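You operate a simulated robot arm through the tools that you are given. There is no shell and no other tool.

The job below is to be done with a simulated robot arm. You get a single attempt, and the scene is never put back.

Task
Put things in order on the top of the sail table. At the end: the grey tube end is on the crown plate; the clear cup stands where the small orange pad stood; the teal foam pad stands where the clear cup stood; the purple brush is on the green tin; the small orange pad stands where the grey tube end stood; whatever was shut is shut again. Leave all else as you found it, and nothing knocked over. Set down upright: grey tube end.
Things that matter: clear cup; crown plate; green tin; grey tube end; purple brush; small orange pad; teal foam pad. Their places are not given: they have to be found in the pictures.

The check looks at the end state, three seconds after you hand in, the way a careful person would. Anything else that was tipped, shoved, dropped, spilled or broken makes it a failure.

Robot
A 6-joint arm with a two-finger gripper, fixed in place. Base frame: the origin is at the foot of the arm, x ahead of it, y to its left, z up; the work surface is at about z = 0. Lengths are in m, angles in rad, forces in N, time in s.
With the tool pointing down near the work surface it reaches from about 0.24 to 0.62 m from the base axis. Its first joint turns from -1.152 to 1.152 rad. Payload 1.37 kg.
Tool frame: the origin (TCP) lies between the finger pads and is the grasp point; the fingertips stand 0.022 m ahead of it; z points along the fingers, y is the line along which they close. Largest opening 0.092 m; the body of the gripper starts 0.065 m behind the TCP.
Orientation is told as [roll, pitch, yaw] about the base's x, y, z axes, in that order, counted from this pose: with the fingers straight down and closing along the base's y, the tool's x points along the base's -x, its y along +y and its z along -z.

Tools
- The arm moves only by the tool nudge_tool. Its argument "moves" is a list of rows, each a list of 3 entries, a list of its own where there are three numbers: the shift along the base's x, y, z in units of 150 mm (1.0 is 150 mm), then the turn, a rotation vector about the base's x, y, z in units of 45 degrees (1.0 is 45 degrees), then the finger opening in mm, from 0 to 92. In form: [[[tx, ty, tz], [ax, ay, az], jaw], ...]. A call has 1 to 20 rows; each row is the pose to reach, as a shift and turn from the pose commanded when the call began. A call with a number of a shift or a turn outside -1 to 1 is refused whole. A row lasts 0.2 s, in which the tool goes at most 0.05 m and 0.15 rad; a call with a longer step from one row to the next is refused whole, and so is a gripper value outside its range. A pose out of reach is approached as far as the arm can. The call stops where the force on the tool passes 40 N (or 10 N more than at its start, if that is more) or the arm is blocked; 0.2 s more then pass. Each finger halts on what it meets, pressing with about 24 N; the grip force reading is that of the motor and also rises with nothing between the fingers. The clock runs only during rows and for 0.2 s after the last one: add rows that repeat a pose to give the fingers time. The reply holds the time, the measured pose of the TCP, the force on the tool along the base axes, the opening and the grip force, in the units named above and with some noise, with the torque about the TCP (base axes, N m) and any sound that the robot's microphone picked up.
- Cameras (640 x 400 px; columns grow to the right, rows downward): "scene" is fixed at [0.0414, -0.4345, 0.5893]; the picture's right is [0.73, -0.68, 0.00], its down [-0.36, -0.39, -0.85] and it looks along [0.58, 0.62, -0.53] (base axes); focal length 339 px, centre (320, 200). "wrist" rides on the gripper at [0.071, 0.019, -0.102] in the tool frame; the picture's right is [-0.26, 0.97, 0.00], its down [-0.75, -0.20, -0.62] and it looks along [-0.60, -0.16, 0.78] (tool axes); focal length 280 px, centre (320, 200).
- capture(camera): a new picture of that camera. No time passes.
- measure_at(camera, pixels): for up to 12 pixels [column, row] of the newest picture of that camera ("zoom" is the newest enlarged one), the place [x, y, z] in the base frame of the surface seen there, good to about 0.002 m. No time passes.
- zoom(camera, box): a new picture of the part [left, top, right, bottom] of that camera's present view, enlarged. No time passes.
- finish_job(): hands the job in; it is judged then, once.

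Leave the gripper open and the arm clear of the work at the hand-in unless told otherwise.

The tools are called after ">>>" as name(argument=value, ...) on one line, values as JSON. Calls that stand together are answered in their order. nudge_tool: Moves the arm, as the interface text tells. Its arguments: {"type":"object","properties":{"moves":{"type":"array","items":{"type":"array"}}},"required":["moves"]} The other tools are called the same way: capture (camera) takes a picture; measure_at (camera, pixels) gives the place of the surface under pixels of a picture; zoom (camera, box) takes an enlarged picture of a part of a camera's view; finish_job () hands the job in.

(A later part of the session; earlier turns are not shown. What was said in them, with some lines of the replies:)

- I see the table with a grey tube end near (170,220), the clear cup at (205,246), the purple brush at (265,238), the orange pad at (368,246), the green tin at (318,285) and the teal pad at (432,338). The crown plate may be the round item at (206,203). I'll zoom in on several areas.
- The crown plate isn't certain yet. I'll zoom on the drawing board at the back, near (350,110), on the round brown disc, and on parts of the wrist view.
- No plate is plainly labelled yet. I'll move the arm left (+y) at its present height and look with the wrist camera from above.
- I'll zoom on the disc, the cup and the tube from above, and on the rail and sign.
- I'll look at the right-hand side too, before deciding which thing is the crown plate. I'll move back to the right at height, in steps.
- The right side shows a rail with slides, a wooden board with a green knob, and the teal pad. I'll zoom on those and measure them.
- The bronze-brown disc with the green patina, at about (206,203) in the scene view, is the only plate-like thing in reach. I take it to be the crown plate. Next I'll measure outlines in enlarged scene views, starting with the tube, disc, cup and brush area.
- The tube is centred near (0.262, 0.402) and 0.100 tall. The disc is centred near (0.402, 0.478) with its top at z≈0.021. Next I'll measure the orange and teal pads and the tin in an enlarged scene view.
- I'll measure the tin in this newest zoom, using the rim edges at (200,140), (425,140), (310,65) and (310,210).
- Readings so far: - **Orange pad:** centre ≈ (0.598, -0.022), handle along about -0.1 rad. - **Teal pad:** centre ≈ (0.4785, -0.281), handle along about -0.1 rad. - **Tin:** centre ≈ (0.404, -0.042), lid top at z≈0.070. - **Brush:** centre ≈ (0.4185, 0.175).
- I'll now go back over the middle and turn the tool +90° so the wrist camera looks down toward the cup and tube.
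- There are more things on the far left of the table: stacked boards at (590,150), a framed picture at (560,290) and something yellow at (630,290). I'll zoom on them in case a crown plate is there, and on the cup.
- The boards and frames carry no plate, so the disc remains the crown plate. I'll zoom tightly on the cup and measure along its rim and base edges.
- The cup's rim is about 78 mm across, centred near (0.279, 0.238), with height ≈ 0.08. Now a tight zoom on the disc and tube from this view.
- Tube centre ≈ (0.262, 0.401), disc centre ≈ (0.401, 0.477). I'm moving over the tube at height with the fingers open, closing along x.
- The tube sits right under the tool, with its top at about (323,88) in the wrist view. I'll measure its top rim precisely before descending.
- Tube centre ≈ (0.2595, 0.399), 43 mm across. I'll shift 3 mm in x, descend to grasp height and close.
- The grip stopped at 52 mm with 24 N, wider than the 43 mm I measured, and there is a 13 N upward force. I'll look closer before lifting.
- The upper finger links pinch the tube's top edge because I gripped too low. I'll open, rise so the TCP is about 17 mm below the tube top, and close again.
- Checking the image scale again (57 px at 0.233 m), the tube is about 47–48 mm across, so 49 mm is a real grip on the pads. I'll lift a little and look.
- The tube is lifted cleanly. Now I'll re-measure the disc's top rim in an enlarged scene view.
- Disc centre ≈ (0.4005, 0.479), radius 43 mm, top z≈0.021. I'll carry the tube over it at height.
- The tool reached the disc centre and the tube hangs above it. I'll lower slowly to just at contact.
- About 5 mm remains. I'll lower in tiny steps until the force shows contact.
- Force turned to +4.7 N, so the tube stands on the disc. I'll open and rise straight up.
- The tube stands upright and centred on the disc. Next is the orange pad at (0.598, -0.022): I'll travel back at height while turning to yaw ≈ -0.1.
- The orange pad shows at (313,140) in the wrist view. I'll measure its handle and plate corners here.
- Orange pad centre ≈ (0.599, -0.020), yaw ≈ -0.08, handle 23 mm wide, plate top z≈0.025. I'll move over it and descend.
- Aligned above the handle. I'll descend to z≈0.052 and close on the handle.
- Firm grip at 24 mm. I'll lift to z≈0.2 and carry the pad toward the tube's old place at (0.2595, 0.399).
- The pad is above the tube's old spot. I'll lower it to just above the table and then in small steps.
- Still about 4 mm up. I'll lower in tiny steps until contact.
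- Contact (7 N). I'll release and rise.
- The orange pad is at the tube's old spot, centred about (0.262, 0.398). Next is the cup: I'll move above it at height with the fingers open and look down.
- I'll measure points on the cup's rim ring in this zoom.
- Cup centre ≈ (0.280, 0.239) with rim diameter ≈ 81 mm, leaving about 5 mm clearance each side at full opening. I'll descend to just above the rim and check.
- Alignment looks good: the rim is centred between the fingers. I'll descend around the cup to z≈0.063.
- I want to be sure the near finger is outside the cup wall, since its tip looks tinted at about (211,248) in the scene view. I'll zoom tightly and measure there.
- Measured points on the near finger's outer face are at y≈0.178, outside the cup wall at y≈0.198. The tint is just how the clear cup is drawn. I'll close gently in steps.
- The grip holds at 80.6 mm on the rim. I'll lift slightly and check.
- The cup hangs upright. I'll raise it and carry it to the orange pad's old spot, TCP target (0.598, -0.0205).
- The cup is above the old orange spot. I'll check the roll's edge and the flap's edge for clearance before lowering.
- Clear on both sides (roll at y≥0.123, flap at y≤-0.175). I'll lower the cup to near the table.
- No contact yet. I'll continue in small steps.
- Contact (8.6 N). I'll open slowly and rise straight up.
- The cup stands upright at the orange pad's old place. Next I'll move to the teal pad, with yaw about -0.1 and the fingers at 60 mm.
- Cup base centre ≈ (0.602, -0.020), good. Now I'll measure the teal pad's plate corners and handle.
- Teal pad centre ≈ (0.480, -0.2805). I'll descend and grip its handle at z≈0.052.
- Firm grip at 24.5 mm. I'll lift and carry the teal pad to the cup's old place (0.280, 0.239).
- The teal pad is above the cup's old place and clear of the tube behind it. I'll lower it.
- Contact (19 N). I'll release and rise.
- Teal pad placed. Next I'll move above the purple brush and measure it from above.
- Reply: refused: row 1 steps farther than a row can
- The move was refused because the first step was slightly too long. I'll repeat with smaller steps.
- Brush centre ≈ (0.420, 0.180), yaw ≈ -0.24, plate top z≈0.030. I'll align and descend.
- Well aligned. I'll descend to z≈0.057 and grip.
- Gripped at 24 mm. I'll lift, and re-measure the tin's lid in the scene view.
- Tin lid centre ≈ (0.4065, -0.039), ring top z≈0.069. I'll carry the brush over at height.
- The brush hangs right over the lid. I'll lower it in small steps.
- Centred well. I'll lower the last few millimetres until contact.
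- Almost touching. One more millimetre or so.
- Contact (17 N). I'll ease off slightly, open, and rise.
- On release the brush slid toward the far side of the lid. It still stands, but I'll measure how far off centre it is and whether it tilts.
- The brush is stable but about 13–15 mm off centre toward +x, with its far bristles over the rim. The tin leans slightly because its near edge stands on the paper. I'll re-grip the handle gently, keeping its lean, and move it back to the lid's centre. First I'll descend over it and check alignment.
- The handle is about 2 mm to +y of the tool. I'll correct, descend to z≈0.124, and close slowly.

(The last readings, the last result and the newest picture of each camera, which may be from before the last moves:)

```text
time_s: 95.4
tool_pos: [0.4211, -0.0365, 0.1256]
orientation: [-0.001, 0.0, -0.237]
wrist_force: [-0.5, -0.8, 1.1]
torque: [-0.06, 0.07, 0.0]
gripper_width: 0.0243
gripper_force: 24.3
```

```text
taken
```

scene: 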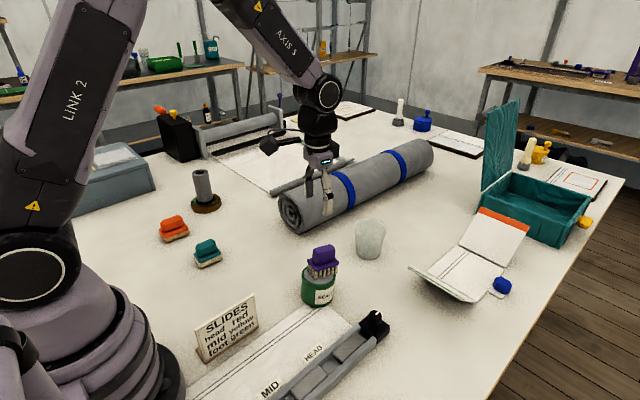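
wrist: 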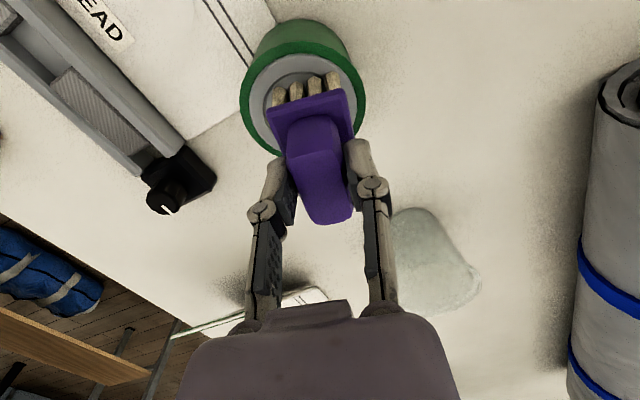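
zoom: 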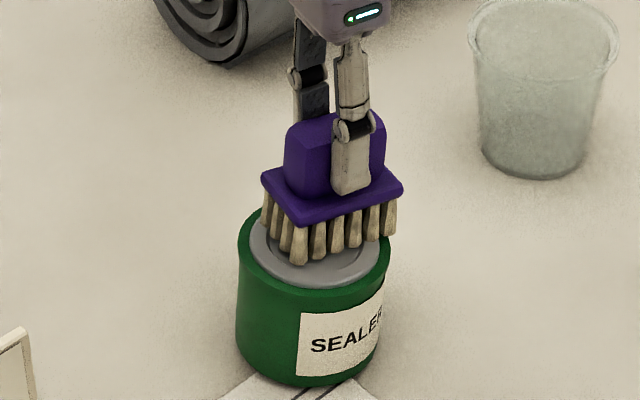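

Gripped. I'll lift 15 mm, shift -14 mm in x and -2 mm in y, and come down to just above the lid.

>>> nudge_tool(moves=[[[0, 0, 0.05], [0, 0, 0], 16], [[0, 0, 0.1], [0, 0, 0], 16], [[-0.05, -0.008, 0.1], [0, 0, 0], 16], [[-0.097, -0.015, 0.1], [0, 0, 0], 16], [[-0.097, -0.015, 0.05], [0, 0, 0], 16], [[-0.097, -0.015, 0.025], [0, 0, 0], 16], [[-0.097, -0.015, 0.025], [0, 0, 0], 16]])

>>> zoom(camera="scene", box=[275, 220, 365, 310])

>>> capture(camera="wrist")

```text
time_s: 97.0
tool_pos: [0.4058, -0.0389, 0.1284]
orientation: [0.0, 0.001, -0.238]
wrist_force: [-0.5, 0.4, -0.3]
torque: [0.0, 0.0, 0.01]
gripper_width: 0.0243
gripper_force: 23.9
```

```text
4.44 times, centred on (320, 265) of scene
```

zoom: 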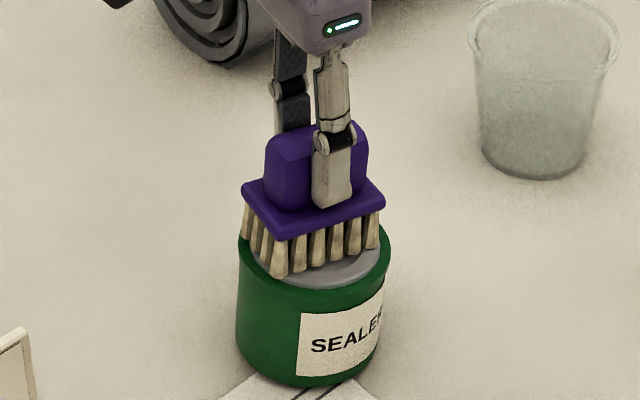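

```text
taken
```

wrist: 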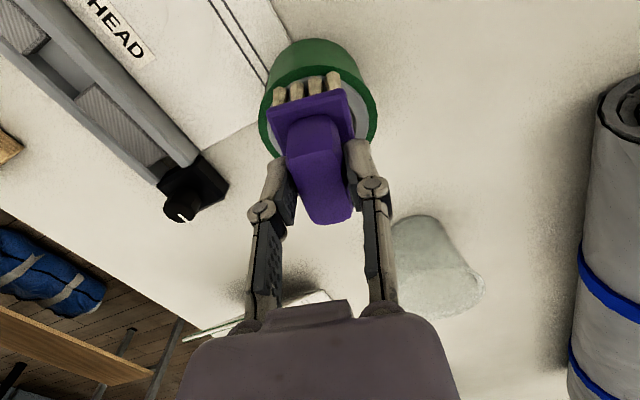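

Nearly centred. I'll shift about 2 mm (+x, -y) and lower very gradually to a light contact.

>>> nudge_tool(moves=[[[0.01, -0.013, 0], [0, 0, 0], 16], [[0.01, -0.013, -0.006], [0, 0, 0], 16], [[0.01, -0.013, -0.006], [0, 0, 0], 16]])

>>> nudge_tool(moves=[[[0, 0, -0.005], [0, 0, 0], 16], [[0, 0, -0.005], [0, 0, 0], 16]])

>>> nudge_tool(moves=[[[0, 0, -0.004], [0, 0, 0], 16], [[0, 0, -0.004], [0, 0, 0], 16]])

```text
time_s: 97.8
tool_pos: [0.4073, -0.0407, 0.1287]
orientation: [0.0, 0.0, -0.238]
wrist_force: [0.3, 0.1, -1.2]
torque: [-0.02, -0.01, 0.02]
gripper_width: 0.0242
gripper_force: 23.6
```

```text
time_s: 98.4
tool_pos: [0.4071, -0.0409, 0.1268]
orientation: [0.0, -0.001, -0.238]
wrist_force: [-2.1, 2.7, 12.4]
torque: [-0.09, 0.3, -0.08]
gripper_width: 0.0242
gripper_force: 24.3
```

```text
time_s: 99.0
tool_pos: [0.4088, -0.0406, 0.126]
orientation: [0.0, -0.003, -0.239]
wrist_force: [0.1, 3.2, 19.6]
torque: [-0.07, 0.19, -0.01]
gripper_width: 0.0241
gripper_force: 23.5
```

Now the load is more evenly spread (20 N). I'll ease the pressure off before opening.

>>> nudge_tool(moves=[[[0, 0, 0.003], [0, 0, 0], 16], [[0, 0, 0.003], [0, 0, 0], 16]])

```text
time_s: 99.6
tool_pos: [0.4069, -0.0395, 0.1262]
orientation: [-0.001, -0.003, -0.238]
wrist_force: [2.6, 2.1, 14.3]
torque: [-0.09, -0.3, 0.06]
gripper_width: 0.0242
gripper_force: 23.7
```

>>> nudge_tool(moves=[[[0, 0, 0.003], [0, 0, 0], 16], [[0, 0, 0.003], [0, 0, 0], 16]])

```text
time_s: 100.2
tool_pos: [0.4076, -0.0417, 0.1278]
orientation: [0.0, 0.001, -0.238]
wrist_force: [3.4, -0.3, 8.1]
torque: [-0.21, -0.39, 0.08]
gripper_width: 0.024
gripper_force: 23.3
```

>>> nudge_tool(moves=[[[0.002, 0, 0.003], [0, 0, 0], 16], [[0.002, 0, 0.003], [0, 0, 0], 16]])

```text
time_s: 100.8
tool_pos: [0.4062, -0.0407, 0.1269]
orientation: [0.0, 0.004, -0.239]
wrist_force: [-0.7, 0.2, -0.6]
torque: [-0.01, 0.01, 0.0]
gripper_width: 0.0241
gripper_force: 23.9
```

The force is now zero, with the brush within half a millimetre of the lid and matching its lean. I'll open gently and watch.

>>> nudge_tool(moves=[[[0, 0, 0], [0, 0, 0], 24], [[0, 0, 0], [0, 0, 0], 26], [[0, 0, 0], [0, 0, 0], 32], [[0, 0, 0], [0, 0, 0], 45], [[0, 0, 0], [0, 0, 0], 60], [[0, 0, 0], [0, 0, 0], 60]])

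>>> zoom(camera="scene", box=[275, 220, 365, 310])

>>> capture(camera="wrist")

```text
time_s: 102.2
tool_pos: [0.4079, -0.0401, 0.1277]
orientation: [0.0, -0.001, -0.237]
wrist_force: [0.4, 0.7, -0.5]
torque: [0.03, -0.01, -0.04]
gripper_width: 0.06
gripper_force: 0.0
```

```text
4.44 times, centred on (320, 265) of scene
```

zoom: 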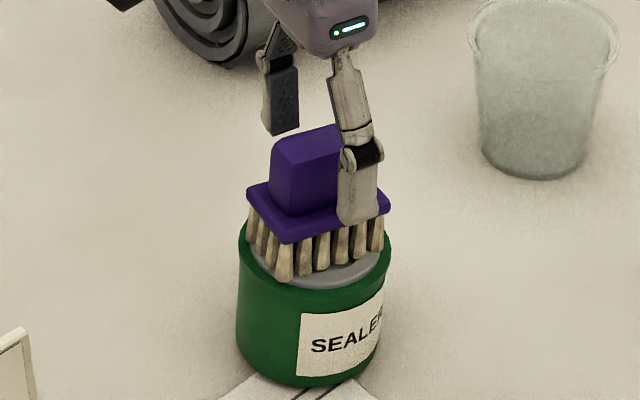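

```text
taken
```

wrist: 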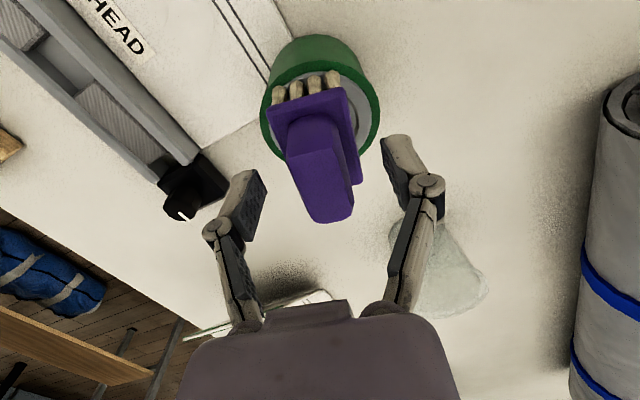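

The brush now sits centred on the lid. I'll rise straight up and check.

>>> nudge_tool(moves=[[[0, 0, 0.1], [0, 0, 0], 70], [[0, 0, 0.3], [0, 0, 0], 80], [[0, 0, 0.6], [0, 0, 0], 92], [[0, 0, 0.9], [0, 0, 0], 92], [[0, 0, 1], [0, 0, 0], 92], [[0, 0, 1], [0, 0, 0], 92]])

>>> capture(camera="wrist")

>>> zoom(camera="wrist", box=[260, 0, 380, 140])

>>> zoom(camera="scene", box=[275, 220, 365, 310])

```text
time_s: 103.6
tool_pos: [0.4073, -0.0409, 0.2787]
orientation: [0.001, 0.0, -0.237]
wrist_force: [0.4, 0.4, 0.8]
torque: [-0.03, 0.0, -0.01]
gripper_width: 0.0917
gripper_force: 0.1
```

```text
taken
```

wrist: 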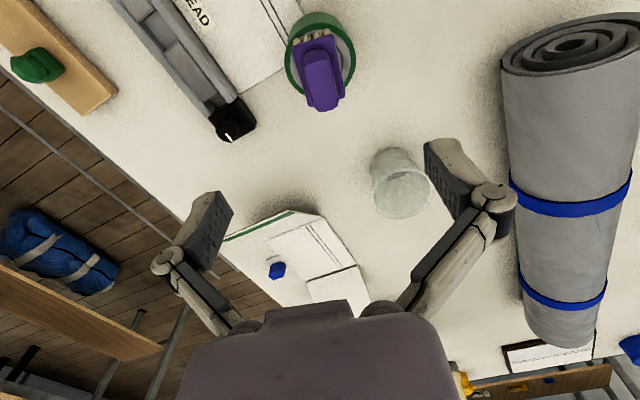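

```text
2.86 times, centred on (320, 70) of wrist
```

zoom: 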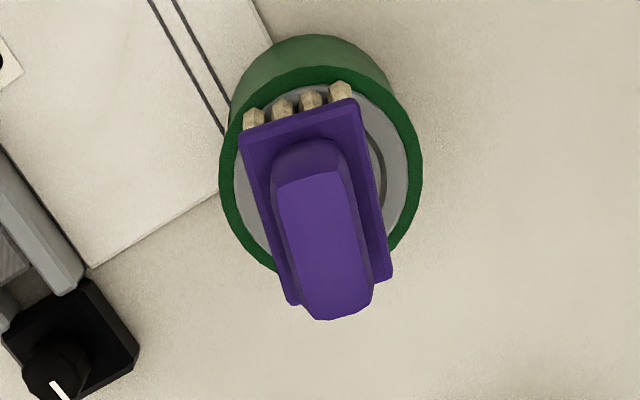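

```text
4.44 times, centred on (320, 265) of scene
```

zoom: 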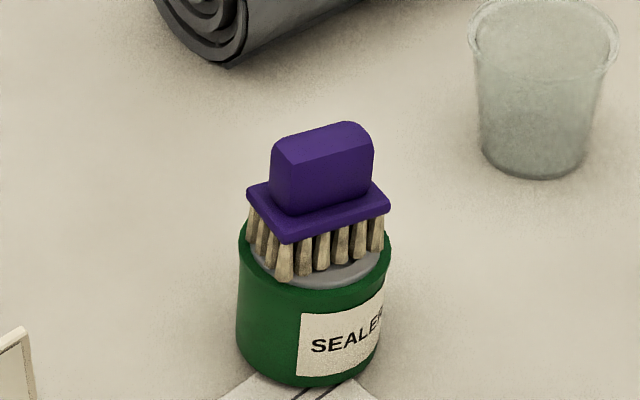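

The brush stands securely on the tin. I'll move the arm back to its starting area, clear of the work, and check the whole scene.

>>> nudge_tool(moves=[[[-0.1, 0.1, 0.2], [0, 0, 0.15], 92], [[-0.25, 0.25, 0.33], [0, 0, 0.3], 92], [[-0.4, 0.4, 0.33], [0, 0, 0.3], 92], [[-0.41, 0.41, 0.33], [0, 0, 0.3], 92]])

>>> capture(camera="scene")

>>> zoom(camera="scene", box=[140, 150, 400, 320])

>>> capture(camera="wrist")

```text
time_s: 104.6
tool_pos: [0.3452, 0.0221, 0.3272]
orientation: [0.0, 0.0, -0.003]
wrist_force: [-0.4, 0.1, 0.4]
torque: [0.01, 0.01, 0.01]
gripper_width: 0.0919
gripper_force: 0.1
```

```text
taken
```

scene: 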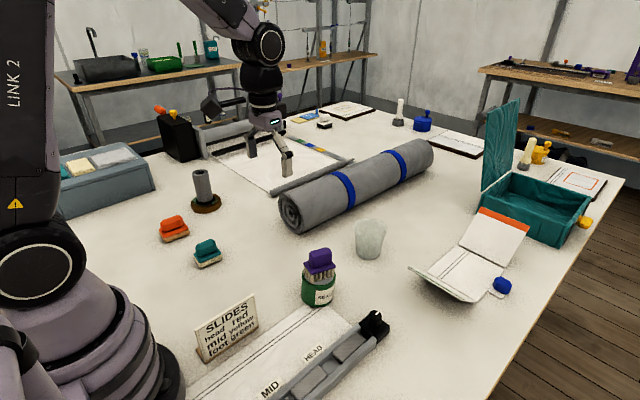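

```text
2.35 times, centred on (270, 235) of scene
```

zoom: 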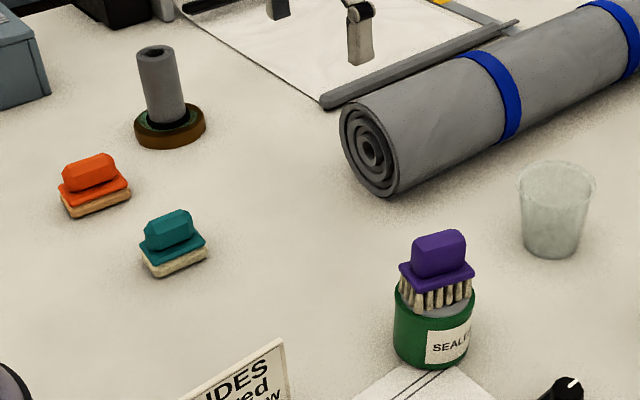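

```text
taken
```

wrist: 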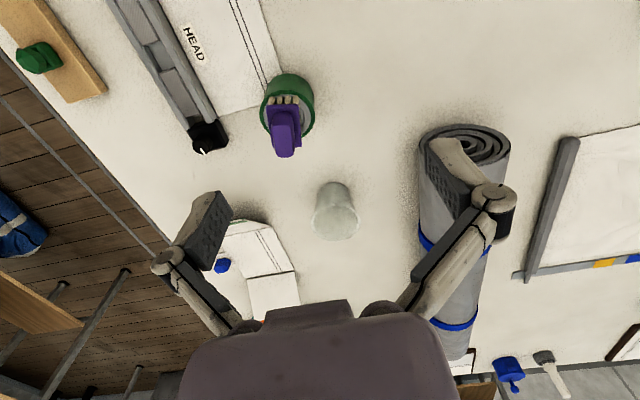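

Checked in the pictures:
- The tube stands upright on the disc, the only plate-like thing in reach.
- The orange pad is where the tube stood, and the teal pad is where the cup stood.
- The cup is where the orange pad stood.
- The brush is on the tin, whose lid is still on.

Nothing else looks moved, the gripper is open, and the arm is back at its start. Handing in.

>>> finish_job()

```text
The job is handed in.
```

I moved all five things to the places you asked for and handed the job in. I have not seen the result of the check.

| Thing | Where it is now |
|---|---|
| Grey tube end | Upright on the crown plate, close to its centre |
| Small orange pad | Where the grey tube end stood, within about 3 mm |
| Clear cup | Upright where the small orange pad stood, within about 3 mm |
| Teal foam pad | Where the clear cup stood |
| Purple brush | Standing on the lid of the green tin |

- **Crown plate:** nothing on the table was labelled as the crown plate. I took it to be the bronze-brown disc with the green patch, because it was the only plate-like thing in reach. If that is wrong, the tube end is in the wrong place.
- **Purple brush:** it slid toward the edge of the lid when I first let go, so I gripped it again and moved it back. It now sits about 4–5 mm off centre. It leans slightly, because the tin's near edge appears to rest on the paper. It looked steady in the last pictures.

I opened nothing, and the tin's lid is still on. In the last pictures nothing else looked moved or knocked over. The gripper is open and the arm is back near its starting position.
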